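You operate a simulated robot arm through the tools that you are given. There is no shell and no other tool. Be economical: measure what you need, move in short steps, check, and stop when the job is done.

The job below is to be done with a simulated two-armed robot. You get a single attempt, and the scene is never put back.

TASK
Put the cap with the largest size on its label from the top of the wooden table on top of the red plate. Put the grey bottle in the white crate. Open the right cupboard door, put the small carton on the top of the steel bench away on the middle right shelf of the grey cupboard and shut the door again. Press the blue tap button two times. Put the loose blue handle on the left end of the hose bench away on the top of the grey bench. Switch the left green latch off. Take the green-band cap on the front of the sink bench and put it away on the shelf of the hose bench. Put the sample bottle marked "2" from the top of the wooden table on the end of the tall bench and the sample bottle labelled "3" on the left end of the hose bench. Take the spare cartridge and put it on top of the grey large union nut. Stack the cartridge marked "50 micron" from the deck of the cart on top of the cartridge that says "100 micron". Take the green-band union and leave it on the left end of the hose bench. The order is free. Set down upright: small carton, sample bottle, green-band union.

The check looks at the end state, three seconds after you hand in, the way a careful person would. Anything else that was tipped, shoved, dropped, spilled or broken makes it a failure. A push-on lid holds only when it is set on centred and level and pressed home; a screw cap is set on level and turned clockwise until tight.

THE ROBOT
Two 7-joint arms with two-finger parallel grippers on one trunk, on a base that drives. Base frame: it is fixed to the floor where the robot stands at the start and does not move with it; the origin is under the middle of the robot, x ahead of it, y to its left, z up. Lengths are in m, angles in degrees, forces in N, time in s.
The left shoulder is at the start at [0.07, 0.133, 1.101], the right one opposite. Places, roughly: blue tap button [-4.7, 0.3, 0.6]; cartridge [-0.5, 2, 0.75]; end of the tall bench [0.5, -1.5, 0.9]; green-band cap [3, -0.75, 0.75]; green-band union [-2.75, 2, 0.25]; grey bottle (5x5x10 cm) [-4.9, -2.7, 0.9]; large union nut (8x8x3 cm) [-0.7, 2.2, 0.8]; left end of the hose bench [-3, 2.1, 0.8]; left green latch [-4.6, -6.9, 0.9]; loose blue handle (11x3x3 cm) [-3, 2, 0.8]; middle right shelf of the grey cupboard [-3.1, -6.9, 0.8]; red plate (16x8x4 cm) [0.6, -0.3, 0.7]; right cupboard door [-3.1, -6.7, 1]; shelf of the hose bench [-2.7, 2.2, 0.3]; small carton [-4.75, -2.5, 1]; spare cartridge [0.5, 2, 0.25]; top of the grey bench [2, -6.9, 0.9]; white crate [-5, -3.75, 1]. Payload 1.57 kg a hand.
Tool frame (each hand has its own): the origin (TCP) lies between the finger pads and is the grasp point; the fingertips stand 0.03 m ahead of it; z points along the fingers, y is the line along which they close. Largest opening 0.08 m; finger width 0.017, thickness 0.012; the body of the gripper, 0.04 by 0.082 m, starts 0.08 m behind the TCP.
Orientation is that of the tool frame in the base frame, as a unit quaternion [w, x, y, z]. With the fingers straight down and closing along the base's y, the tool's x points along the base's -x, its y along +y and its z along -z.

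THE INTERFACE
- The arms move only by the tool servo_tool. It takes "left_moves", "right_moves" or both (then of equal length, played together; a hand with none holds still); each is a list of rows, each a list of 7 numbers: the shift along the base's x, y, z in m, then the turn, a rotation vector about the base's x, y, z in rad, then the opening, from 0 (shut) to 1 (fully open). In form: [[dx, dy, dz, wx, wy, wz, gripper], ...]. A call has 1 to 12 rows; each row shifts and turns the commanded pose from where the row before left it. A row lasts 0.2 s, in which the tool goes at most 0.05 m and 8.6 degrees; a call with a longer step from one row to the next is refused whole, and so is a gripper value outside its range. A pose out of reach is approached as far as the arm can. The call stops where the force on the tool passes 40 N (or 10 N more than at its start, if that is more) or the arm is blocked; 0.2 s more then pass. The fingers move at their own pace (about 0.153 m/s each) and stop on an object; they squeeze with about 41 N. The grip force told is the motor's: it shows also when the fingers shut on nothing. Time passes only in rows, and 0.2 s behind the last, so rows that do not move let the fingers close. It gives the time, the measured TCP pose, the force on the tool (base axes), the opening and the grip force at its end, in the units of the frame above (readings bear some noise), with the torque about the TCP (base axes, N m) and any sound that the robot's microphone picked up.
- Cameras (640 x 400 px; columns grow to the right, rows downward): "scene" is now at [0.1306, -0.0161, 1.3182]; the picture's right is [-0.21, -0.98, -0.00], its down [-0.67, 0.14, -0.73] and it looks along [0.71, -0.15, -0.69] (base axes); focal length 268 px, centre (320, 200). "left" rides on the left gripper at [0.072, 0.006, -0.122] in its tool frame; the picture's right is [-0.09, 1.00, 0.00], its down [-0.84, -0.08, -0.54] and it looks along [-0.54, -0.05, 0.84] (tool axes); focal length 238 px, centre (320, 200). "right" rides on the right gripper at [0.072, -0.007, -0.122] in its tool frame; the picture's right is [0.09, 1.00, 0.00], its down [-0.84, 0.08, -0.54] and it looks along [-0.54, 0.05, 0.84] (tool axes); focal length 238 px, centre (320, 200). There is no depth. A picture from a camera that has moved, and an enlarged one, comes with that camera's place and axes in the base frame and with its lens.
- capture(camera): a new picture of that camera. No time passes.
- move_column(by): slides the trunk up (or, below 0, down) by that many m; the arms and the scene camera ride with it, the base frame stays. It gives what a move gives, with no picture.
- drive_base(legs): drives the robot by 1 to 6 legs, each [ahead, left, turn to the left] in m, m and degrees, along the robot's own axes; the way and the turn of a leg run together, so that a leg with both is an arc; at most 1.5 m and 180 degrees a leg. The arms and the cameras ride along, it lands a little off, and it stops where it bumps. It gives what a move gives.
- aim_head(pan, tilt): turns the head with the scene camera to pan (to the left, within 86 degrees either way) and tilt (down, from -29 to 69), counted from straight ahead of the robot. It gives what a move gives.
- inspect(camera, box): a new picture of the part [left, top, right, bottom] of that camera's present view, enlarged. No time passes.
- close_job(): hands the job in; it is judged then, once.

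Work in short steps. Places have to be worked out from the pictures, the camera data and where the tool is seen: move nearer, look again, correct. Check each grasp and each placing, and mend what went wrong. You have 567 turns and 370 pictures in all, those below and enlarged ones among them. Open the grippers and draw the arms clear of the work before you hand the job in, unless the task says otherwise; then end with one line.

The tools are called as name(argument=value, ...) on one line, values as JSON. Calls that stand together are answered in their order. servo_tool: Moves the arms, as the interface text tells. Its arguments: {"type":"object","properties":{"left_moves":{"type":"array","items":{"type":"array","items":{"type":"number"}}},"right_moves":{"type":"array","items":{"type":"array","items":{"type":"number"}}}},"required":[]} The other tools are called the same way: move_column (by) slides the trunk up or down; drive_base (legs) drives the base; aim_head (pan, tilt) turns the head that bears the scene camera; capture (camera) takes a picture; inspect (camera, box) takes an enlarged picture of a part of a camera's view; close_job () hands the job in.

At the start:

```text
clock: 0.0
left_position: [0.5378, 0.0114, 0.9818]
left_ee_rot: [0.0, 0.0, 1.0, 0.0]
left_force: [-0.3, 0.3, 0.0]
left_wrist_torque: [-0.01, 0.01, -0.02]
left_width: 0.0803
left_finger_force: 0.1
right_position: [0.3684, -0.3107, 0.9897]
right_ee_rot: [0.0, 0.001, 1.0, 0.0]
right_force: [0.9, -1.0, -0.3]
right_wrist_torque: [-0.01, 0.0, 0.01]
right_width: 0.0798
right_finger_force: 0.0
trunk travel left (down, up): [-0.675, 0.265]
robot x, y, heading: [-0.0009, -0.0021, 0.5]
head pan, tilt: [-12.0, 43.3]
```

scene: 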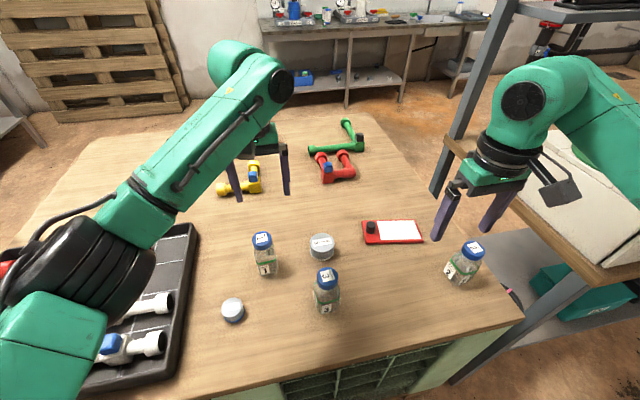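
right: 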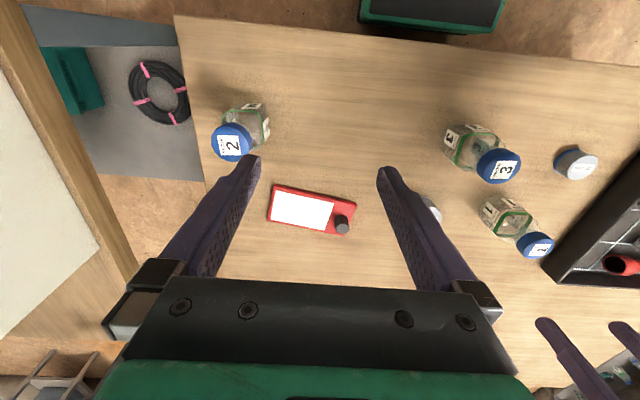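
left: 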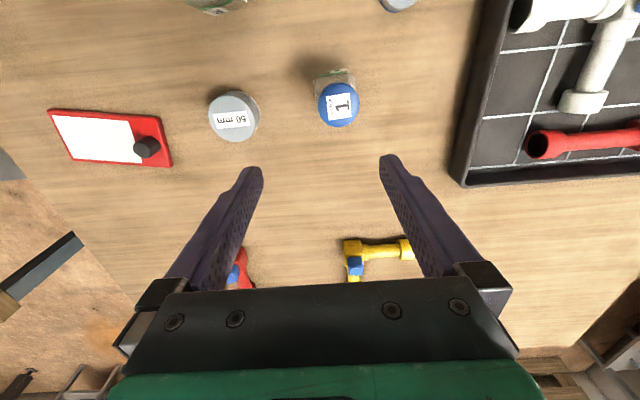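

The table top shows two or more caps; I'll enlarge the views to read their labels.

inspect(camera="scene", box=[200, 210, 360, 330])

inspect(camera="right", box=[400, 100, 640, 280])

inspect(camera="scene", box=[340, 190, 500, 310])

```text
3.33 times, centred on (280, 270) of scene
camera zoom: at [0.1306, -0.0161, 1.3182], right [-0.21, -0.98, 0.0], down [-0.67, 0.14, -0.73], along [0.71, -0.15, -0.69], focal length 895 px, centre (453, -33)
```

zoom: 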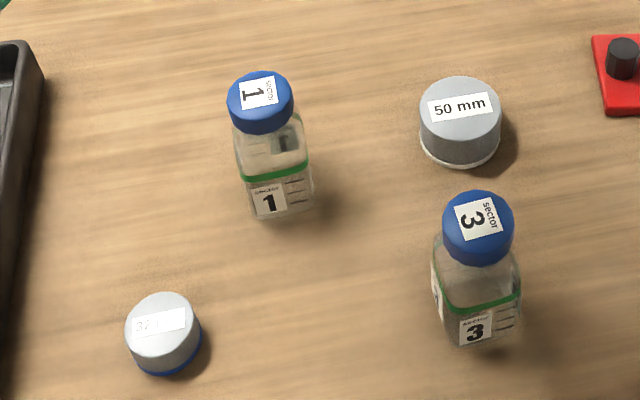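

```text
2.22 times, centred on (520, 190) of right
camera zoom: at [0.2967, -0.3175, 1.1108], right [-0.09, 1.0, 0.0], down [0.84, 0.08, 0.54], along [0.54, 0.05, -0.84], focal length 530 px, centre (-124, 222)
```

zoom: 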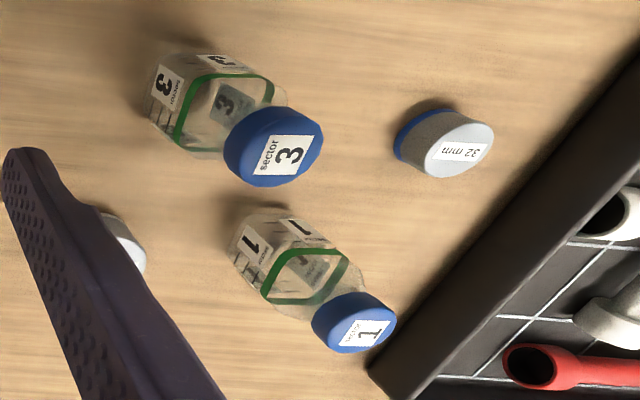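

```text
3.33 times, centred on (420, 250) of scene
camera zoom: at [0.1306, -0.0161, 1.3182], right [-0.21, -0.98, 0.0], down [-0.67, 0.14, -0.73], along [0.71, -0.15, -0.69], focal length 895 px, centre (-13, 33)
```

zoom: 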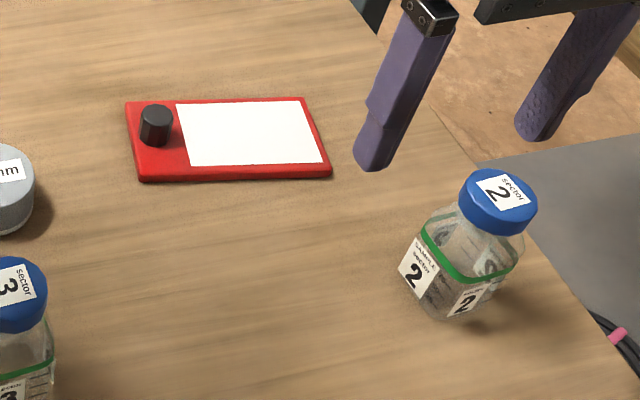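

Caps read 50 mm and 32 mm; the 50 mm cap is at about (0.55, -0.11, 0.73). I move the right hand above it and shift the left hand aside.

servo_tool(right_moves=[[0.02, 0.033, -0.015, 0, 0, 0, 1], [0.022, 0.033, -0.018, 0, 0, 0, 1], [0.022, 0.033, -0.018, 0, 0, 0, 1], [0.022, 0.033, -0.018, 0, 0, 0, 1], [0.022, 0.033, -0.018, 0, 0, 0, 1], [0.022, 0.033, -0.018, 0, 0, 0, 1]], left_moves=[[-0.02, 0.04, 0, 0, 0, 0, 1], [-0.02, 0.04, 0, 0, 0, 0, 1], [-0.02, 0.04, 0, 0, 0, 0, 1], [-0.02, 0.04, 0, 0, 0, 0, 1], [-0.02, 0.04, 0, 0, 0, 0, 1], [0, 0, 0, 0, 0, 0, 1]])

capture(camera="right")

capture(camera="scene")

```text
clock: 1.4
left_position: [0.4419, 0.211, 0.9803]
left_ee_rot: [-0.002, 0.0, 1.0, 0.0]
left_force: [0.7, 0.0, -0.4]
left_wrist_torque: [-0.02, 0.03, -0.01]
left_width: 0.08
left_finger_force: 0.1
right_position: [0.4992, -0.1115, 0.8837]
right_ee_rot: [0.0, 0.0, 1.0, -0.001]
right_force: [0.2, 0.0, -0.5]
right_wrist_torque: [-0.02, 0.02, -0.01]
right_width: 0.0801
right_finger_force: 0.0
trunk travel left (down, up): [-0.675, 0.265]
robot x, y, heading: [0.0018, 0.0008, -0.2]
head pan, tilt: [-12.0, 43.3]
```

```text
363 pictures are left
camera right: at [0.428, -0.1195, 1.0052], right [-0.09, 1.0, 0.0], down [0.84, 0.08, 0.54], along [0.54, 0.05, -0.84], focal length 238 px, centre (320, 200)
```

right: 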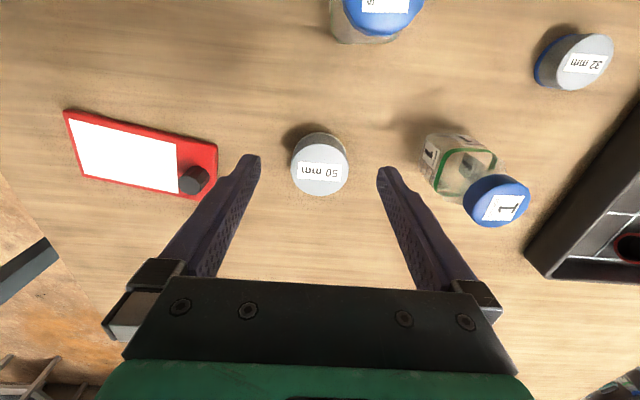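

```text
362 pictures are left
camera scene: at [0.1326, -0.0154, 1.318], right [-0.21, -0.98, 0.0], down [-0.67, 0.14, -0.73], along [0.71, -0.15, -0.69], focal length 268 px, centre (320, 200)
```

scene: 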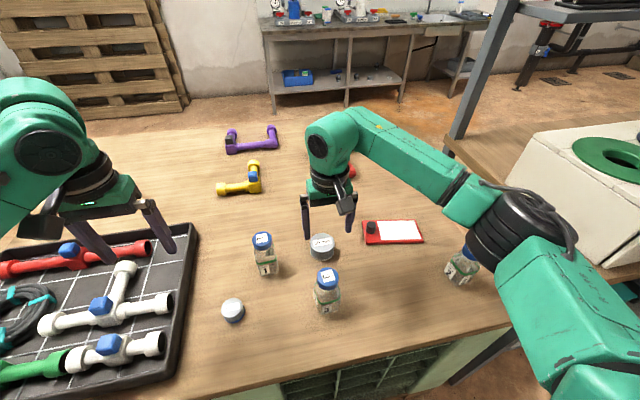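

The 50 mm cap is 6.3 cm wide with its centre at about (0.54, -0.109); by stereo the table is at z≈0.735. I move over it and lower, then look again.

servo_tool(right_moves=[[0.02, 0.001, -0.02, 0, 0, 0, 1], [0.02, 0.001, -0.03, 0, 0, 0, 1]])

capture(camera="right")

```text
clock: 2.0
left_position: [0.441, 0.2113, 0.9803]
left_ee_rot: [-0.001, 0.001, 1.0, -0.001]
left_force: [-0.8, -0.3, -0.7]
left_wrist_torque: [-0.03, 0.03, 0.0]
left_width: 0.0799
left_finger_force: 0.0
right_position: [0.5392, -0.1098, 0.8343]
right_ee_rot: [0.0, -0.001, 1.0, 0.0]
right_force: [0.2, 0.1, -0.5]
right_wrist_torque: [0.01, -0.06, 0.03]
right_width: 0.0798
right_finger_force: 0.0
trunk travel left (down, up): [-0.675, 0.265]
robot x, y, heading: [-0.0007, 0.0003, -0.2]
head pan, tilt: [-12.0, 43.3]
```

```text
361 pictures are left
camera right: at [0.4675, -0.1166, 0.9558], right [-0.09, 1.0, 0.0], down [0.84, 0.08, 0.54], along [0.54, 0.05, -0.84], focal length 238 px, centre (320, 200)
```

right: 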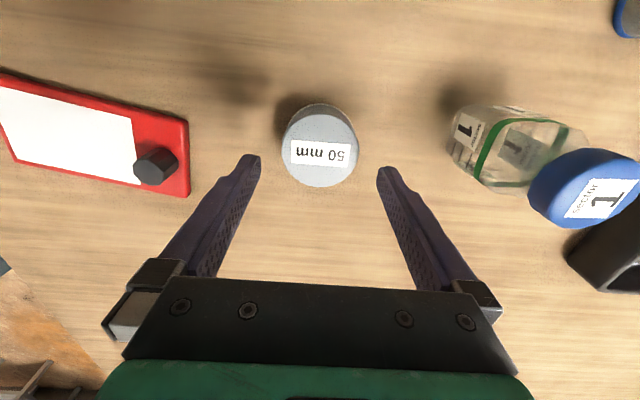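

The cap is centred under the hand, with its top at z≈0.767. I descend around it to TCP z≈0.775.

servo_tool(right_moves=[[0, 0, -0.03, 0, 0, 0, 1], [0, 0, -0.025, 0, 0, 0, 1]])

capture(camera="right")

```text
clock: 2.6
left_position: [0.4414, 0.2094, 0.9807]
left_ee_rot: [0.0, 0.001, 1.0, 0.0]
left_force: [-0.4, 0.2, 0.2]
left_wrist_torque: [-0.04, -0.01, 0.02]
left_width: 0.08
left_finger_force: 0.1
right_position: [0.5374, -0.1092, 0.7812]
right_ee_rot: [0.0, 0.0, 1.0, 0.0]
right_force: [-0.4, -0.1, 0.1]
right_wrist_torque: [0.01, -0.02, 0.03]
right_width: 0.08
right_finger_force: 0.1
trunk travel left (down, up): [-0.675, 0.265]
robot x, y, heading: [0.0015, -0.002, 0.1]
head pan, tilt: [-12.0, 43.3]
```

```text
360 pictures are left
camera right: at [0.4661, -0.1168, 0.9013], right [-0.09, 1.0, 0.0], down [0.84, 0.08, 0.54], along [0.54, 0.05, -0.84], focal length 238 px, centre (320, 200)
```

right: 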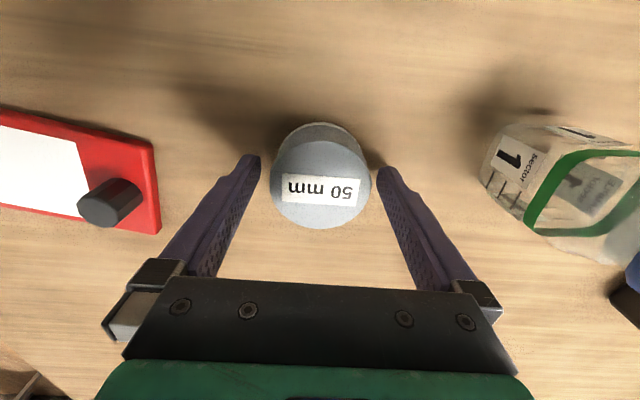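

The cap sits between the fingers with about 2 cm overlap. I lower slightly more and close.

servo_tool(right_moves=[[0, 0, -0.006, 0, 0, 0, 1], [0, 0, 0, 0, 0, 0, 0.4], [0, 0, 0, 0, 0, 0, 0.4], [0, 0, 0.03, 0, 0, 0, 0.4], [0, 0, 0.04, 0, 0, 0, 0.4]])

capture(camera="right")

```text
clock: 3.8
left_position: [0.4399, 0.2102, 0.9807]
left_ee_rot: [0.0, 0.0, 1.0, 0.0]
left_force: [0.6, -0.3, -0.5]
left_wrist_torque: [-0.05, -0.01, -0.02]
left_width: 0.0799
left_finger_force: 0.1
right_position: [0.5401, -0.1102, 0.8434]
right_ee_rot: [0.0, 0.0, 1.0, 0.0]
right_force: [0.6, 0.7, -1.0]
right_wrist_torque: [-0.01, 0.0, 0.01]
right_width: 0.061
right_finger_force: 40.4
trunk travel left (down, up): [-0.675, 0.265]
robot x, y, heading: [-0.0007, 0.0042, 0.3]
head pan, tilt: [-12.0, 43.3]
```

```text
359 pictures are left
camera right: at [0.4672, -0.1176, 0.9649], right [-0.09, 1.0, 0.0], down [0.84, 0.08, 0.54], along [0.54, 0.05, -0.84], focal length 238 px, centre (320, 200)
```

right: 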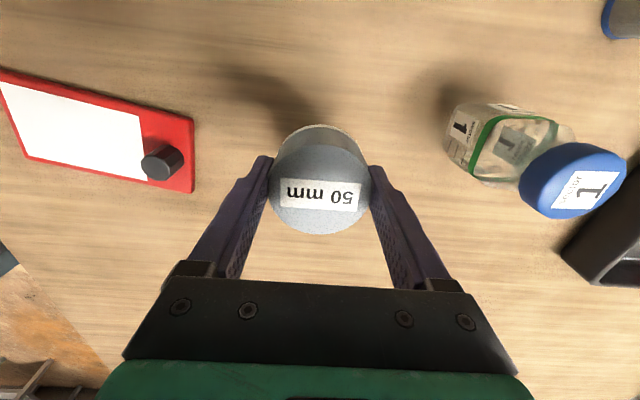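

The cap is held firmly (0.061 m). The white field of the plate is centred near (0.556, -0.342), so I carry the cap over it and look.

servo_tool(right_moves=[[0.003, -0.046, 0, 0, 0, 0, 0.4], [0.003, -0.046, 0, 0, 0, 0, 0.4], [0.003, -0.046, 0, 0, 0, 0, 0.4], [0.003, -0.046, 0, 0, 0, 0, 0.4], [0.003, -0.048, 0, 0, 0, 0, 0.4]])

capture(camera="right")

capture(camera="scene")

```text
clock: 5.0
left_position: [0.4409, 0.2109, 0.9799]
left_ee_rot: [-0.001, 0.0, 1.0, -0.001]
left_force: [0.0, 0.1, 1.2]
left_wrist_torque: [0.0, 0.01, 0.03]
left_width: 0.08
left_finger_force: 0.1
right_position: [0.549, -0.2825, 0.8424]
right_ee_rot: [0.001, 0.0, 1.0, -0.001]
right_force: [-0.3, -0.2, -0.7]
right_wrist_torque: [0.02, 0.02, -0.01]
right_width: 0.0612
right_finger_force: 41.5
right hand out of reach, approached as far as the arm can: row 4, 5
trunk travel left (down, up): [-0.675, 0.265]
robot x, y, heading: [-0.0023, 0.0009, -0.1]
head pan, tilt: [-12.0, 43.3]
```

```text
358 pictures are left
camera right: at [0.4773, -0.2892, 0.9635], right [-0.09, 1.0, 0.0], down [0.84, 0.08, 0.54], along [0.54, 0.05, -0.84], focal length 238 px, centre (320, 200)
```

right: 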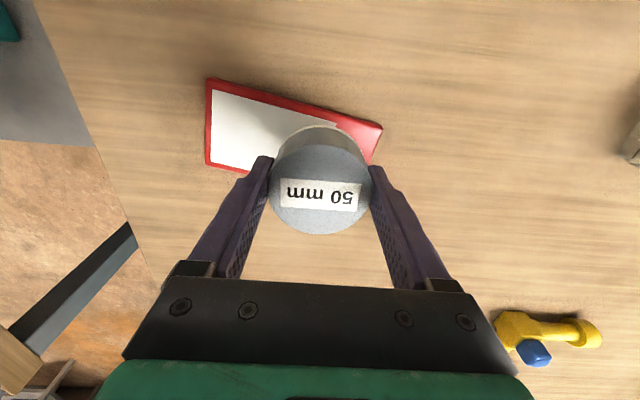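

```text
357 pictures are left
camera scene: at [0.131, -0.0152, 1.3182], right [-0.21, -0.98, 0.0], down [-0.67, 0.14, -0.73], along [0.71, -0.15, -0.69], focal length 268 px, centre (320, 200)
```

scene: 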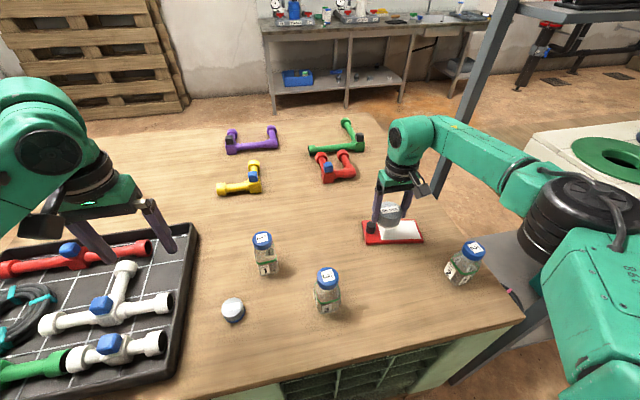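

The arm ran out of reach at y≈-0.283. I strafe the base 6 cm to the right, which carries the hand to y≈-0.343.

drive_base(legs=[[0.0, -0.06, 0]])

capture(camera="right")

```text
clock: 6.0
left_position: [0.4398, 0.1527, 0.98]
left_ee_rot: [-0.001, -0.001, 1.0, 0.0]
left_force: [0.8, -0.7, -0.5]
left_wrist_torque: [0.01, 0.0, 0.03]
left_width: 0.0801
left_finger_force: 0.0
right_position: [0.5488, -0.3405, 0.8424]
right_ee_rot: [0.002, 0.001, 1.0, -0.001]
right_force: [0.1, -0.5, -0.9]
right_wrist_torque: [-0.01, 0.01, 0.02]
right_width: 0.061
right_finger_force: 41.1
trunk travel left (down, up): [-0.675, 0.265]
robot x, y, heading: [0.0033, -0.0609, 0.2]
head pan, tilt: [-12.0, 43.3]
```

```text
356 pictures are left
camera right: at [0.477, -0.3469, 0.9637], right [-0.09, 1.0, 0.0], down [0.84, 0.08, 0.54], along [0.54, 0.05, -0.84], focal length 238 px, centre (320, 200)
```

right: 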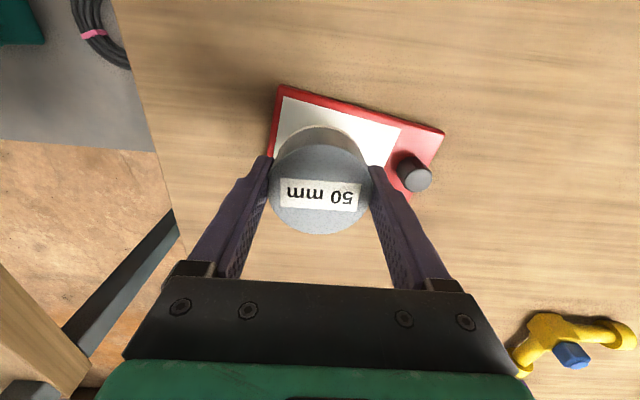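

The white field's centre is about (0.550, -0.334). I align and descend to just above the expected height (TCP 0.79).

servo_tool(right_moves=[[0.001, 0.005, -0.01, 0, 0, 0, 0.4], [0, 0, -0.025, 0, 0, 0, 0.4], [0, 0, -0.013, 0, 0, 0, 0.4]])

capture(camera="right")

inspect(camera="scene", box=[340, 160, 500, 260])

```text
clock: 6.8
left_position: [0.4388, 0.151, 0.9816]
left_ee_rot: [-0.001, -0.001, 1.0, 0.0]
left_force: [-0.3, -0.7, 0.5]
left_wrist_torque: [0.0, -0.01, 0.05]
left_width: 0.0799
left_finger_force: 0.0
right_position: [0.5498, -0.3364, 0.807]
right_ee_rot: [0.001, 0.003, 1.0, -0.001]
right_force: [-1.0, -1.4, -0.2]
right_wrist_torque: [0.01, -0.01, 0.03]
right_width: 0.061
right_finger_force: 41.0
right hand out of reach, approached as far as the arm can: row 3
trunk travel left (down, up): [-0.675, 0.265]
robot x, y, heading: [0.0017, -0.0578, 0.2]
head pan, tilt: [-12.0, 43.3]
```

```text
355 pictures are left
camera right: at [0.4768, -0.3433, 0.9285], right [-0.09, 1.0, 0.0], down [0.84, 0.08, 0.54], along [0.54, 0.05, -0.84], focal length 238 px, centre (320, 200)
```

right: 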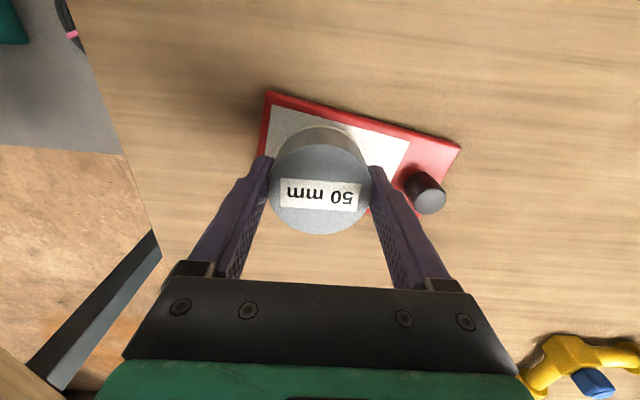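

```text
4.00 times, centred on (420, 210) of scene
camera zoom: at [0.1306, -0.0749, 1.3182], right [-0.21, -0.98, 0.0], down [-0.67, 0.14, -0.73], along [0.71, -0.15, -0.69], focal length 1074 px, centre (-80, 160)
```

zoom: 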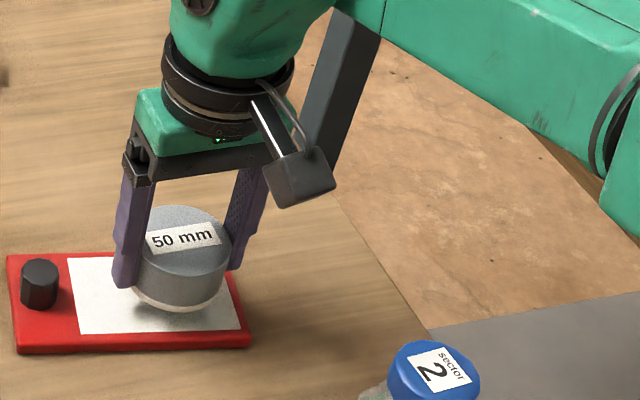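

The low reach is limited by the column height. I raise the hand 0.1 m and lower the column 0.1 m, so the arm keeps the hand height with more reach.

servo_tool(right_moves=[[0, 0, 0.04, 0, 0, 0, 0.4], [0, 0, 0.04, 0, 0, 0, 0.4], [0, 0, 0.03, 0, 0, 0, 0.4]], left_moves=[[0, 0, 0.04, 0, 0, 0, 1], [0, 0, 0.03, 0, 0, 0, 1], [0, 0, 0.03, 0, 0, 0, 1]])

move_column(by=-0.1)

```text
clock: 7.6
left_position: [0.4404, 0.1522, 1.082]
left_ee_rot: [0.0, -0.001, 1.0, 0.0]
left_force: [0.0, 0.7, 0.3]
left_wrist_torque: [0.0, -0.04, -0.01]
left_width: 0.08
left_finger_force: 0.1
right_position: [0.549, -0.3373, 0.9189]
right_ee_rot: [0.001, 0.001, 1.0, -0.001]
right_force: [0.0, -0.1, -1.0]
right_wrist_torque: [0.02, -0.01, 0.0]
right_width: 0.061
right_finger_force: 41.4
trunk travel left (down, up): [-0.675, 0.265]
robot x, y, heading: [-0.0013, -0.0608, 0.1]
head pan, tilt: [-12.0, 43.3]
```

```text
clock: 8.9
left_position: [0.4405, 0.152, 0.9815]
left_ee_rot: [-0.001, -0.001, 1.0, 0.0]
left_force: [0.5, -0.5, -0.2]
left_wrist_torque: [-0.02, -0.02, 0.0]
left_width: 0.0799
left_finger_force: 0.2
right_position: [0.5498, -0.3376, 0.8187]
right_ee_rot: [0.0, 0.001, 1.0, -0.001]
right_force: [0.4, -0.4, -0.1]
right_wrist_torque: [0.0, 0.02, 0.0]
right_width: 0.0611
right_finger_force: 41.0
trunk travel left (down, up): [-0.575, 0.365]
robot x, y, heading: [0.0001, -0.0594, 0.1]
head pan, tilt: [-12.0, 43.3]
```

Now I descend to 0.789 and then in 2 mm steps, watching the force.

servo_tool(right_moves=[[0, 0.002, -0.02, 0, 0, 0, 0.4], [0, 0, -0.01, 0, 0, 0, 0.4]])

inspect(camera="scene", box=[340, 120, 500, 220])

```text
clock: 9.5
left_position: [0.4426, 0.1527, 0.9811]
left_ee_rot: [-0.001, -0.001, 1.0, -0.001]
left_force: [-0.1, 0.3, 0.6]
left_wrist_torque: [0.01, 0.0, -0.01]
left_width: 0.0798
left_finger_force: 0.0
right_position: [0.5503, -0.3349, 0.7881]
right_ee_rot: [0.001, 0.001, 1.0, -0.001]
right_force: [0.0, -0.4, -0.8]
right_wrist_torque: [-0.02, -0.01, 0.0]
right_width: 0.0609
right_finger_force: 40.2
trunk travel left (down, up): [-0.575, 0.365]
robot x, y, heading: [-0.0, -0.0557, -0.0]
head pan, tilt: [-12.0, 43.3]
```

```text
4.00 times, centred on (420, 170) of scene
camera zoom: at [0.1307, -0.0749, 1.2182], right [-0.21, -0.98, 0.0], down [-0.67, 0.14, -0.73], along [0.71, -0.15, -0.69], focal length 1074 px, centre (-80, 320)
```

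zoom: 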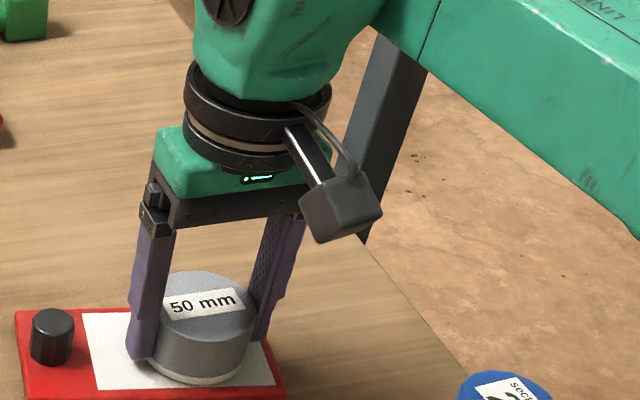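

It's very close to the plate. I lower in tiny steps.

servo_tool(right_moves=[[0, 0, -0.002, 0, 0, 0, 0.4], [0, 0, -0.002, 0, 0, 0, 0.4]])

servo_tool(right_moves=[[0, 0, -0.002, 0, 0, 0, 0.4], [0, 0, -0.002, 0, 0, 0, 0.4]])

```text
clock: 10.1
left_position: [0.4403, 0.1522, 0.9818]
left_ee_rot: [0.0, 0.0, 1.0, -0.001]
left_force: [0.2, 0.1, 0.2]
left_wrist_torque: [0.01, -0.01, -0.01]
left_width: 0.08
left_finger_force: 0.0
right_position: [0.5494, -0.3348, 0.786]
right_ee_rot: [0.002, 0.0, 1.0, -0.001]
right_force: [1.9, -1.8, 8.5]
right_wrist_torque: [-0.07, 0.17, 0.03]
right_width: 0.0611
right_finger_force: 41.0
trunk travel left (down, up): [-0.575, 0.365]
robot x, y, heading: [-0.0032, -0.0586, -0.4]
head pan, tilt: [-12.0, 43.3]
```

```text
clock: 10.7
left_position: [0.438, 0.1528, 0.9819]
left_ee_rot: [0.0, -0.001, 1.0, 0.0]
left_force: [-0.1, -0.2, 0.8]
left_wrist_torque: [-0.01, -0.01, -0.03]
left_width: 0.08
left_finger_force: 0.2
right_position: [0.5486, -0.3334, 0.7861]
right_ee_rot: [0.007, 0.001, 1.0, 0.0]
right_force: [8.0, -7.4, 32.5]
right_wrist_torque: [-0.16, 0.19, 0.05]
right_width: 0.061
right_finger_force: 40.9
trunk travel left (down, up): [-0.575, 0.365]
robot x, y, heading: [0.0024, -0.0606, -0.2]
head pan, tilt: [-12.0, 43.3]
```

Contact is made at z=0.786. I ease up, release and retreat upward.

servo_tool(right_moves=[[0, 0, 0.004, 0, 0, 0, 0.4], [0, 0, 0, 0, 0, 0, 1], [0, 0, 0, 0, 0, 0, 1], [0, 0, 0.03, 0, 0, 0, 1], [0, 0, 0.04, 0, 0, 0, 1], [-0.02, 0, 0.04, 0, 0, 0, 1]])

capture(camera="right")

capture(camera="scene")

```text
clock: 12.1
left_position: [0.4398, 0.1512, 0.9818]
left_ee_rot: [0.0, -0.002, 1.0, 0.0]
left_force: [-0.3, 0.2, 0.0]
left_wrist_torque: [0.02, -0.01, -0.04]
left_width: 0.0799
left_finger_force: 0.1
right_position: [0.5273, -0.3335, 0.8949]
right_ee_rot: [0.001, 0.001, 1.0, -0.001]
right_force: [0.2, 0.6, 0.0]
right_wrist_torque: [-0.01, -0.04, -0.01]
right_width: 0.08
right_finger_force: 0.0
trunk travel left (down, up): [-0.575, 0.365]
robot x, y, heading: [-0.0052, -0.0579, -0.1]
head pan, tilt: [-12.0, 43.3]
```

```text
352 pictures are left
camera right: at [0.4542, -0.3405, 1.0151], right [-0.09, 1.0, 0.0], down [0.84, 0.08, 0.54], along [0.54, 0.05, -0.84], focal length 238 px, centre (320, 200)
```

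right: 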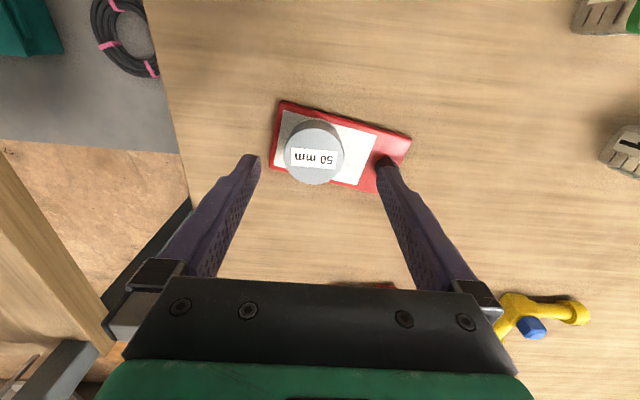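

```text
351 pictures are left
camera scene: at [0.1291, -0.0749, 1.2184], right [-0.21, -0.98, 0.0], down [-0.67, 0.14, -0.73], along [0.71, -0.15, -0.69], focal length 268 px, centre (320, 200)
```

scene: 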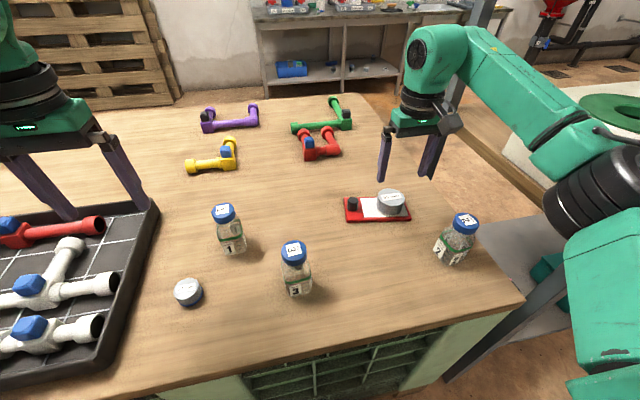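

The cap sits on the plate. Next, bottle 2 is at about (0.41, -0.42) and bottle 3 at about (0.415, -0.09); I bring both hands above them.

servo_tool(right_moves=[[-0.03, -0.015, 0.005, 0, 0, 0, 1], [-0.03, -0.015, 0, 0, 0, 0, 1], [-0.03, -0.015, 0, 0, 0, 0, 1], [-0.03, -0.015, 0, 0, 0, 0, 1], [-0.027, -0.017, 0, 0, 0, 0, 1], [0, 0, 0, 0, 0, 0, 1]], left_moves=[[-0.01, -0.04, -0.01, 0, 0, 0, 1], [-0.01, -0.04, -0.01, 0, 0, 0, 1], [-0.01, -0.04, -0.01, 0, 0, 0, 1], [-0.01, -0.04, -0.01, 0, 0, 0, 1], [-0.01, -0.04, -0.01, 0, 0, 0, 1], [-0.01, -0.04, -0.01, 0, 0, 0, 1]])

capture(camera="right")

capture(camera="left")

```text
clock: 13.5
left_position: [0.3834, -0.0896, 0.9205]
left_ee_rot: [-0.001, -0.001, 1.0, 0.001]
left_force: [-0.9, -1.0, 0.0]
left_wrist_torque: [0.01, -0.01, 0.01]
left_width: 0.08
left_finger_force: 0.1
right_position: [0.3824, -0.413, 0.9]
right_ee_rot: [-0.001, -0.001, 1.0, 0.0]
right_force: [0.1, 0.7, 0.3]
right_wrist_torque: [-0.01, -0.01, -0.04]
right_width: 0.0802
right_finger_force: 0.1
trunk travel left (down, up): [-0.575, 0.365]
robot x, y, heading: [0.0006, -0.0598, -0.1]
head pan, tilt: [-12.0, 43.3]
```

```text
350 pictures are left
camera right: at [0.3105, -0.4207, 1.021], right [-0.09, 1.0, 0.0], down [0.84, 0.08, 0.54], along [0.54, 0.05, -0.84], focal length 238 px, centre (320, 200)
```

right: 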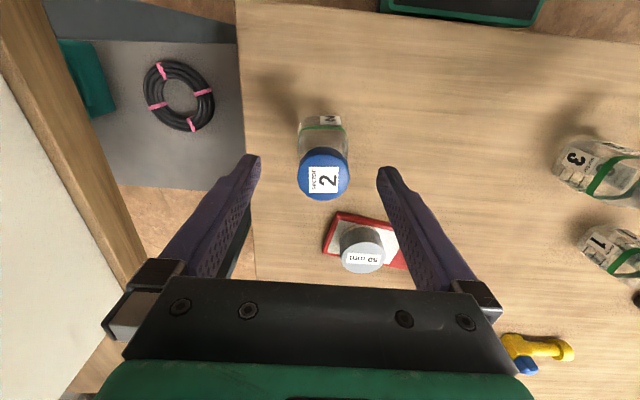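

```text
349 pictures are left
camera left: at [0.3115, -0.0829, 1.0434], right [0.09, 1.0, 0.0], down [0.84, -0.08, 0.54], along [0.54, -0.05, -0.84], focal length 238 px, centre (320, 200)
```

left: 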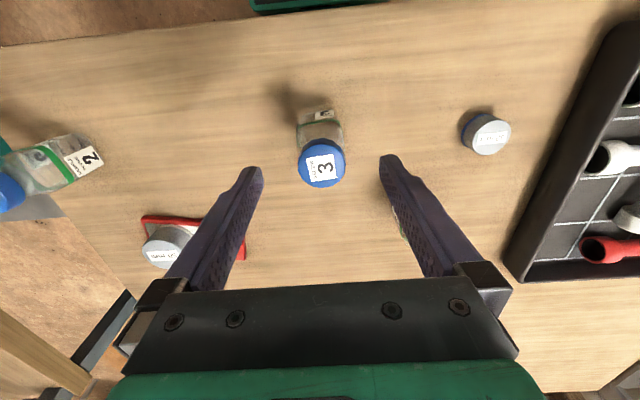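

Bottle caps resolved at about (0.402, -0.410) and (0.404, -0.091). I move over and partway down on both, then look.

servo_tool(right_moves=[[0.02, 0.003, -0.01, 0, 0, 0, 1], [0, 0, -0.03, 0, 0, 0, 1]], left_moves=[[0.02, -0.001, -0.025, 0, 0, 0, 1], [0, 0, -0.035, 0, 0, 0, 1]])

capture(camera="right")

capture(camera="left")

```text
clock: 14.1
left_position: [0.4011, -0.0892, 0.861]
left_ee_rot: [0.0, 0.0, 1.0, 0.0]
left_force: [0.3, 0.3, -0.1]
left_wrist_torque: [0.01, 0.0, 0.0]
left_width: 0.0799
left_finger_force: 0.0
right_position: [0.4019, -0.4089, 0.8595]
right_ee_rot: [0.002, 0.001, 1.0, -0.001]
right_force: [-0.5, 0.7, -0.1]
right_wrist_torque: [-0.01, -0.01, -0.01]
right_width: 0.0801
right_finger_force: 0.1
trunk travel left (down, up): [-0.575, 0.365]
robot x, y, heading: [-0.0023, -0.0579, -0.1]
head pan, tilt: [-12.0, 43.3]
```

```text
348 pictures are left
camera right: at [0.3303, -0.4165, 0.981], right [-0.09, 1.0, 0.0], down [0.84, 0.08, 0.54], along [0.54, 0.05, -0.84], focal length 238 px, centre (320, 200)
```

right: 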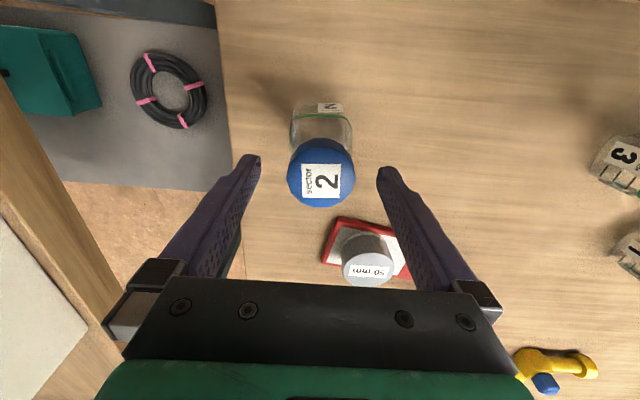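

```text
347 pictures are left
camera left: at [0.3299, -0.0826, 0.9826], right [0.09, 1.0, 0.0], down [0.84, -0.08, 0.54], along [0.54, -0.05, -0.84], focal length 238 px, centre (320, 200)
```

left: 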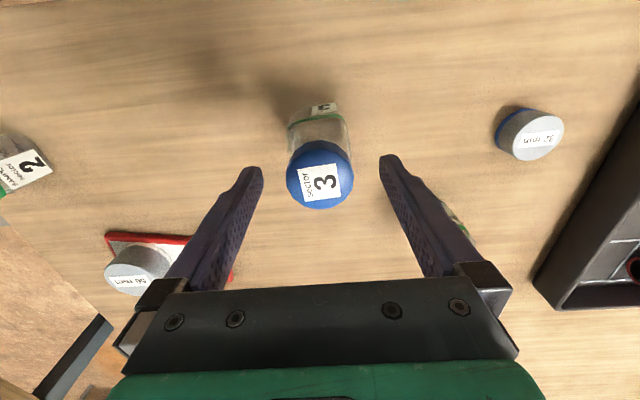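

Both bottles are centred between the fingers. I descend 0.072 and grip both.

servo_tool(right_moves=[[0, 0, -0.025, 0, 0, 0, 1], [0, 0, -0.025, 0, 0, 0, 1], [0, 0, -0.022, 0, 0, 0, 1], [0, 0, 0, 0, 0, 0, 0.3], [0, 0, 0, 0, 0, 0, 0.3], [0, 0, 0, 0, 0, 0, 0.3]], left_moves=[[0, 0, -0.025, 0, 0, 0, 1], [0, 0, -0.025, 0, 0, 0, 1], [0, 0, -0.022, 0, 0, 0, 1], [0, 0, 0, 0, 0, 0, 0.3], [0, 0, 0, 0, 0, 0, 0.3], [0, 0, 0, 0, 0, 0, 0.3]])

capture(camera="right")

capture(camera="left")

```text
clock: 15.5
left_position: [0.4021, -0.0886, 0.7888]
left_ee_rot: [-0.001, -0.002, 1.0, 0.0]
left_force: [0.6, 0.2, 0.7]
left_wrist_torque: [-0.01, -0.02, 0.01]
left_width: 0.0471
left_finger_force: 40.4
right_position: [0.403, -0.4088, 0.7873]
right_ee_rot: [0.001, 0.0, 1.0, -0.001]
right_force: [-0.5, 0.1, 0.5]
right_wrist_torque: [0.0, 0.01, 0.01]
right_width: 0.0472
right_finger_force: 41.1
trunk travel left (down, up): [-0.575, 0.365]
robot x, y, heading: [0.0004, -0.058, 0.1]
head pan, tilt: [-12.0, 43.3]
```

```text
346 pictures are left
camera right: at [0.331, -0.4162, 0.9082], right [-0.09, 1.0, 0.0], down [0.84, 0.08, 0.54], along [0.54, 0.05, -0.84], focal length 238 px, centre (320, 200)
```

right: 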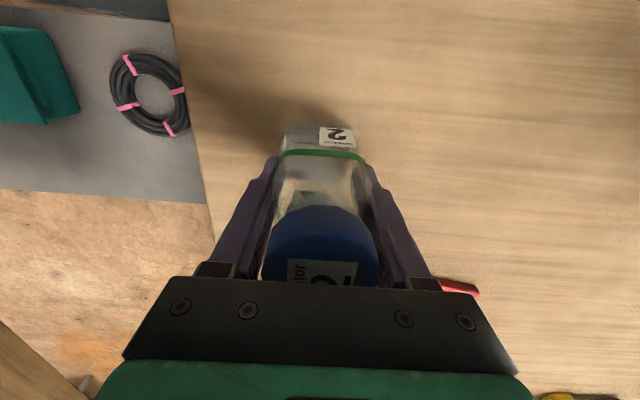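

```text
345 pictures are left
camera left: at [0.3308, -0.082, 0.9113], right [0.09, 1.0, 0.0], down [0.84, -0.08, 0.54], along [0.54, -0.05, -0.84], focal length 238 px, centre (320, 200)
```

left: 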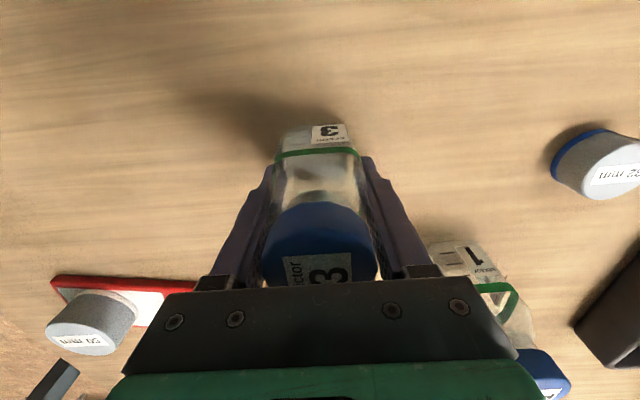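

Both bottles are gripped (0.047). I lift them straight up 0.15 m.

servo_tool(right_moves=[[0, 0, 0.02, 0, 0, 0, 0.3], [0, 0, 0.03, 0, 0, 0, 0.3], [0, 0, 0.04, 0, 0, 0, 0.3], [0, 0, 0.04, 0, 0, 0, 0.3], [-0.02, 0, 0.03, 0, 0, 0, 0.3], [-0.02, 0, 0.03, 0, 0, 0, 0.3]], left_moves=[[0, 0, 0.02, 0, 0, 0, 0.3], [0, 0, 0.03, 0, 0, 0, 0.3], [0, 0, 0.04, 0, 0, 0, 0.3], [0, 0, 0.04, 0, 0, 0, 0.3], [-0.02, 0.02, 0.03, 0, 0, 0, 0.3], [-0.02, 0.03, 0.03, 0, 0, 0, 0.3]])

aim_head(pan=-80, tilt=30)

capture(camera="scene")

```text
clock: 16.9
left_position: [0.361, -0.0354, 0.9801]
left_ee_rot: [-0.001, -0.001, 1.0, 0.0]
left_force: [0.6, -0.4, -0.9]
left_wrist_torque: [-0.01, -0.01, -0.02]
left_width: 0.0473
left_finger_force: 41.5
right_position: [0.361, -0.4061, 0.976]
right_ee_rot: [-0.004, 0.0, 1.0, 0.001]
right_force: [0.2, -1.1, 0.6]
right_wrist_torque: [0.0, -0.1, 0.03]
right_width: 0.047
right_finger_force: 40.7
trunk travel left (down, up): [-0.575, 0.365]
robot x, y, heading: [-0.0012, -0.0582, 0.1]
head pan, tilt: [-12.0, 43.3]
```

```text
clock: 18.3
left_position: [0.3621, -0.0367, 0.9804]
left_ee_rot: [-0.001, 0.0, 1.0, 0.0]
left_force: [-1.0, 0.5, -1.7]
left_wrist_torque: [-0.01, -0.02, -0.01]
left_width: 0.0467
left_finger_force: 41.5
right_position: [0.3636, -0.4079, 0.9731]
right_ee_rot: [-0.007, 0.001, 1.0, -0.001]
right_force: [-0.3, -0.1, -1.0]
right_wrist_torque: [-0.01, 0.01, 0.02]
right_width: 0.0474
right_finger_force: 41.0
trunk travel left (down, up): [-0.575, 0.365]
robot x, y, heading: [0.0001, -0.0543, 0.0]
head pan, tilt: [-80.0, 30.0]
```

```text
344 pictures are left
camera scene: at [0.0658, -0.1469, 1.2384], right [-0.98, -0.17, 0.0], down [-0.09, 0.49, -0.87], along [0.15, -0.85, -0.5], focal length 268 px, centre (320, 200)
```

scene: 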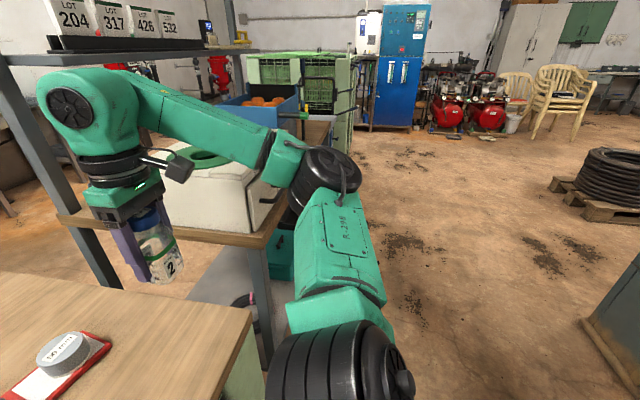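

I look to the left side as well before driving.

aim_head(pan=85, tilt=25)

capture(camera="scene")

```text
clock: 20.8
left_position: [0.3619, -0.037, 0.9813]
left_ee_rot: [-0.001, -0.001, 1.0, 0.0]
left_force: [0.8, 0.5, -0.6]
left_wrist_torque: [0.03, 0.0, 0.05]
left_width: 0.0469
left_finger_force: 41.1
right_position: [0.3627, -0.4079, 0.9729]
right_ee_rot: [-0.007, 0.0, 1.0, -0.001]
right_force: [0.1, 0.2, -0.2]
right_wrist_torque: [0.0, 0.01, 0.0]
right_width: 0.0473
right_finger_force: 41.7
trunk travel left (down, up): [-0.575, 0.365]
robot x, y, heading: [-0.0018, -0.059, -0.0]
head pan, tilt: [85.0, 25.0]
```

```text
343 pictures are left
camera scene: at [0.058, 0.034, 1.2464], right [1.0, -0.09, 0.0], down [-0.04, -0.42, -0.91], along [0.08, 0.9, -0.42], focal length 268 px, centre (320, 200)
```

scene: 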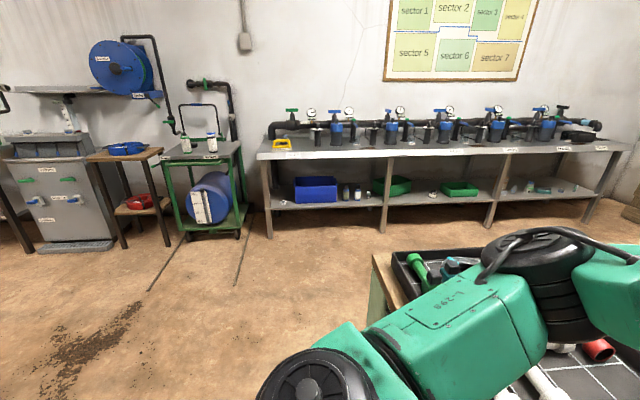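

The floor is open. I back up and strafe right toward the far end of the tall bench, head turned right.

drive_base(legs=[[-0.35, 0, 0], [0, -0.8, 0]])

aim_head(pan=-50, tilt=25)

capture(camera="scene")

```text
clock: 27.0
left_position: [0.008, -0.8364, 0.9801]
left_ee_rot: [-0.001, 0.0, 1.0, 0.0]
left_force: [-0.2, -0.1, -1.0]
left_wrist_torque: [0.0, 0.0, 0.0]
left_width: 0.0471
left_finger_force: 40.9
right_position: [0.0075, -1.2077, 0.9771]
right_ee_rot: [0.001, 0.001, 1.0, -0.001]
right_force: [0.0, -0.6, -1.2]
right_wrist_torque: [-0.01, -0.01, -0.02]
right_width: 0.047
right_finger_force: 41.0
trunk travel left (down, up): [-0.575, 0.365]
robot x, y, heading: [-0.3549, -0.8591, -0.4]
head pan, tilt: [85.0, 25.0]
```

```text
clock: 29.1
left_position: [0.0067, -0.8362, 0.9807]
left_ee_rot: [-0.001, 0.0, 1.0, 0.0]
left_force: [0.1, -0.2, -0.2]
left_wrist_torque: [0.0, 0.04, 0.01]
left_width: 0.0472
left_finger_force: 40.9
right_position: [0.0081, -1.208, 0.9769]
right_ee_rot: [0.001, 0.001, 1.0, -0.001]
right_force: [0.7, -0.3, -1.2]
right_wrist_torque: [0.0, -0.02, -0.01]
right_width: 0.047
right_finger_force: 40.8
trunk travel left (down, up): [-0.575, 0.365]
robot x, y, heading: [-0.3542, -0.856, -0.2]
head pan, tilt: [-50.0, 25.0]
```

```text
342 pictures are left
camera scene: at [-0.2457, -0.9283, 1.2464], right [-0.77, -0.64, 0.0], down [-0.27, 0.32, -0.91], along [0.58, -0.69, -0.42], focal length 268 px, centre (320, 200)
```

scene: 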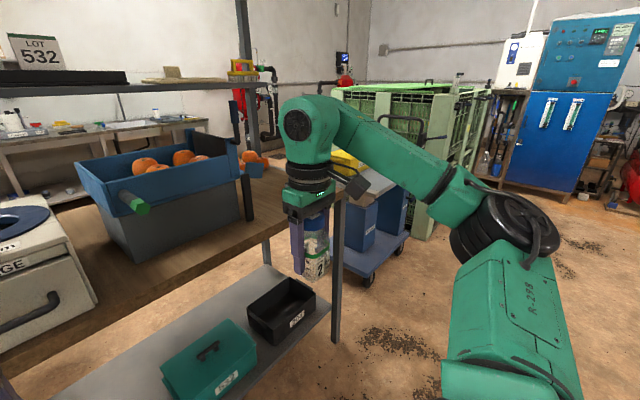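

The bench's end lies past the blue bin. I strafe 0.3 m more to the right and look again.

drive_base(legs=[[0, -0.32, 0]])

servo_tool(right_moves=[[0, 0.04, 0.04, 0, 0, 0, 0.3], [0, 0.04, 0.04, 0, 0, 0, 0.3], [0, 0.03, 0.02, 0, 0, 0, 0.3]])

aim_head(pan=-25, tilt=30)

capture(camera="scene")

```text
clock: 31.3
left_position: [0.0063, -1.1538, 0.9806]
left_ee_rot: [0.0, -0.002, 1.0, 0.0]
left_force: [-0.6, 0.0, -0.5]
left_wrist_torque: [0.02, 0.02, 0.0]
left_width: 0.047
left_finger_force: 41.5
right_position: [0.0087, -1.5247, 0.9773]
right_ee_rot: [0.001, -0.001, 1.0, -0.001]
right_force: [0.1, -0.4, -0.3]
right_wrist_torque: [0.05, 0.01, 0.01]
right_width: 0.0469
right_finger_force: 40.6
trunk travel left (down, up): [-0.575, 0.365]
robot x, y, heading: [-0.352, -1.1767, -0.0]
head pan, tilt: [-50.0, 25.0]
```

```text
refused: row 1 steps farther than a row can; nothing moved
```

```text
clock: 32.2
left_position: [0.0074, -1.1546, 0.9811]
left_ee_rot: [0.0, -0.002, 1.0, 0.0]
left_force: [0.5, -0.6, -0.4]
left_wrist_torque: [0.0, 0.03, -0.02]
left_width: 0.047
left_finger_force: 40.7
right_position: [0.0094, -1.5253, 0.9771]
right_ee_rot: [0.001, -0.002, 1.0, -0.001]
right_force: [0.2, 0.8, 0.3]
right_wrist_torque: [-0.02, 0.0, 0.0]
right_width: 0.047
right_finger_force: 41.5
trunk travel left (down, up): [-0.575, 0.365]
robot x, y, heading: [-0.3581, -1.1788, -0.0]
head pan, tilt: [-25.0, 30.0]
```

```text
341 pictures are left
camera scene: at [-0.2228, -1.2135, 1.2385], right [-0.42, -0.91, 0.0], down [-0.45, 0.21, -0.87], along [0.79, -0.37, -0.5], focal length 268 px, centre (320, 200)
```

scene: 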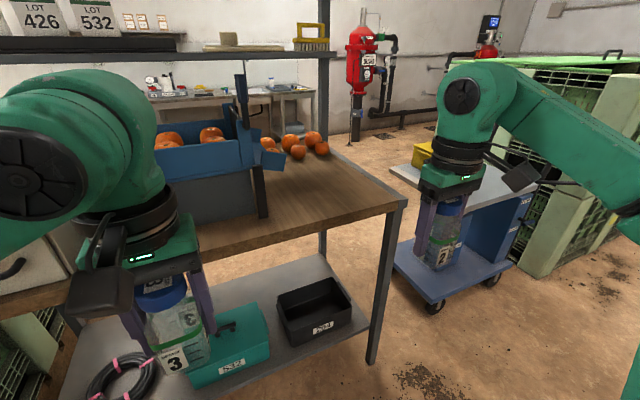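

Bench top z≈0.82, its front-right corner near (0.31, -1.75); the free spot is around (0.43, -1.57). I tuck the left arm, raise the right hand, and approach.

servo_tool(right_moves=[[0, 0.0, 0.03, 0, 0, 0, 0.3], [0, 0.0, 0.04, 0, 0, 0, 0.3], [0, 0.0, 0.03, 0, 0, 0, 0.3], [0, 0, 0, 0, 0, 0, 0.3]], left_moves=[[-0.03, 0.025, 0.02, 0, 0, 0, 0.3], [-0.035, 0.025, 0.02, 0, 0, 0, 0.3], [-0.035, 0.025, 0.02, 0, 0, 0, 0.3], [-0.035, 0.025, 0.02, 0, 0, 0, 0.3]])

drive_base(legs=[[0, -0.05, 0], [0.3, 0, 0]])

capture(camera="scene")

capture(camera="right")

```text
clock: 33.2
left_position: [-0.1309, -1.0531, 1.0611]
left_ee_rot: [0.0, -0.001, 1.0, 0.0]
left_force: [0.2, 0.5, -0.1]
left_wrist_torque: [-0.04, -0.05, -0.02]
left_width: 0.0471
left_finger_force: 41.1
right_position: [0.0106, -1.5098, 1.0697]
right_ee_rot: [0.002, 0.001, 1.0, -0.002]
right_force: [-0.4, -1.2, -1.1]
right_wrist_torque: [-0.01, -0.01, 0.0]
right_width: 0.0473
right_finger_force: 41.1
right hand out of reach, approached as far as the arm can: row 3
trunk travel left (down, up): [-0.575, 0.365]
robot x, y, heading: [-0.3525, -1.1766, 0.4]
head pan, tilt: [-25.0, 30.0]
```

```text
clock: 35.8
left_position: [0.1767, -1.1017, 1.0607]
left_ee_rot: [-0.001, -0.003, 1.0, 0.0]
left_force: [-0.9, -0.8, -1.0]
left_wrist_torque: [0.01, -0.03, 0.0]
left_width: 0.0471
left_finger_force: 40.8
right_position: [0.3193, -1.5591, 1.0676]
right_ee_rot: [0.002, -0.002, 1.0, -0.001]
right_force: [0.8, 0.2, -0.8]
right_wrist_torque: [0.01, -0.03, 0.02]
right_width: 0.0472
right_finger_force: 40.4
trunk travel left (down, up): [-0.575, 0.365]
robot x, y, heading: [-0.0508, -1.2265, 0.4]
head pan, tilt: [-25.0, 30.0]
```

```text
340 pictures are left
camera scene: at [0.0822, -1.2621, 1.2385], right [-0.42, -0.91, 0.0], down [-0.45, 0.21, -0.87], along [0.79, -0.36, -0.5], focal length 268 px, centre (320, 200)
```

scene: 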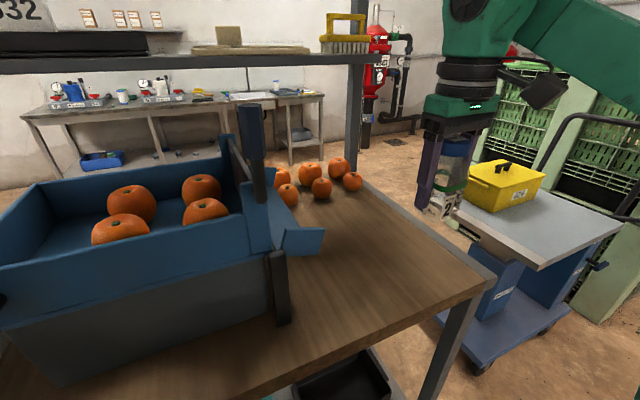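

```text
339 pictures are left
camera right: at [0.2466, -1.5658, 1.1885], right [-0.1, 1.0, 0.0], down [0.84, 0.08, 0.54], along [0.54, 0.05, -0.84], focal length 238 px, centre (320, 200)
```

right: 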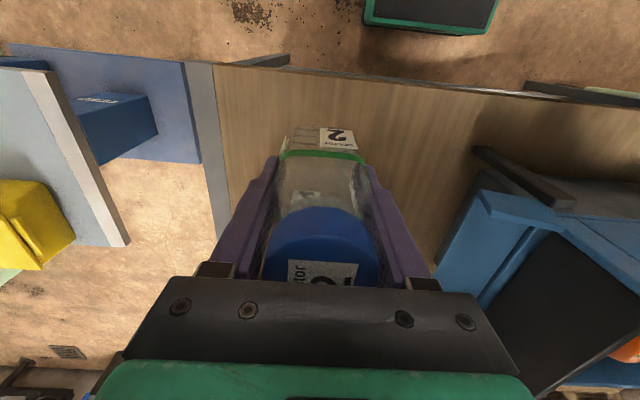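

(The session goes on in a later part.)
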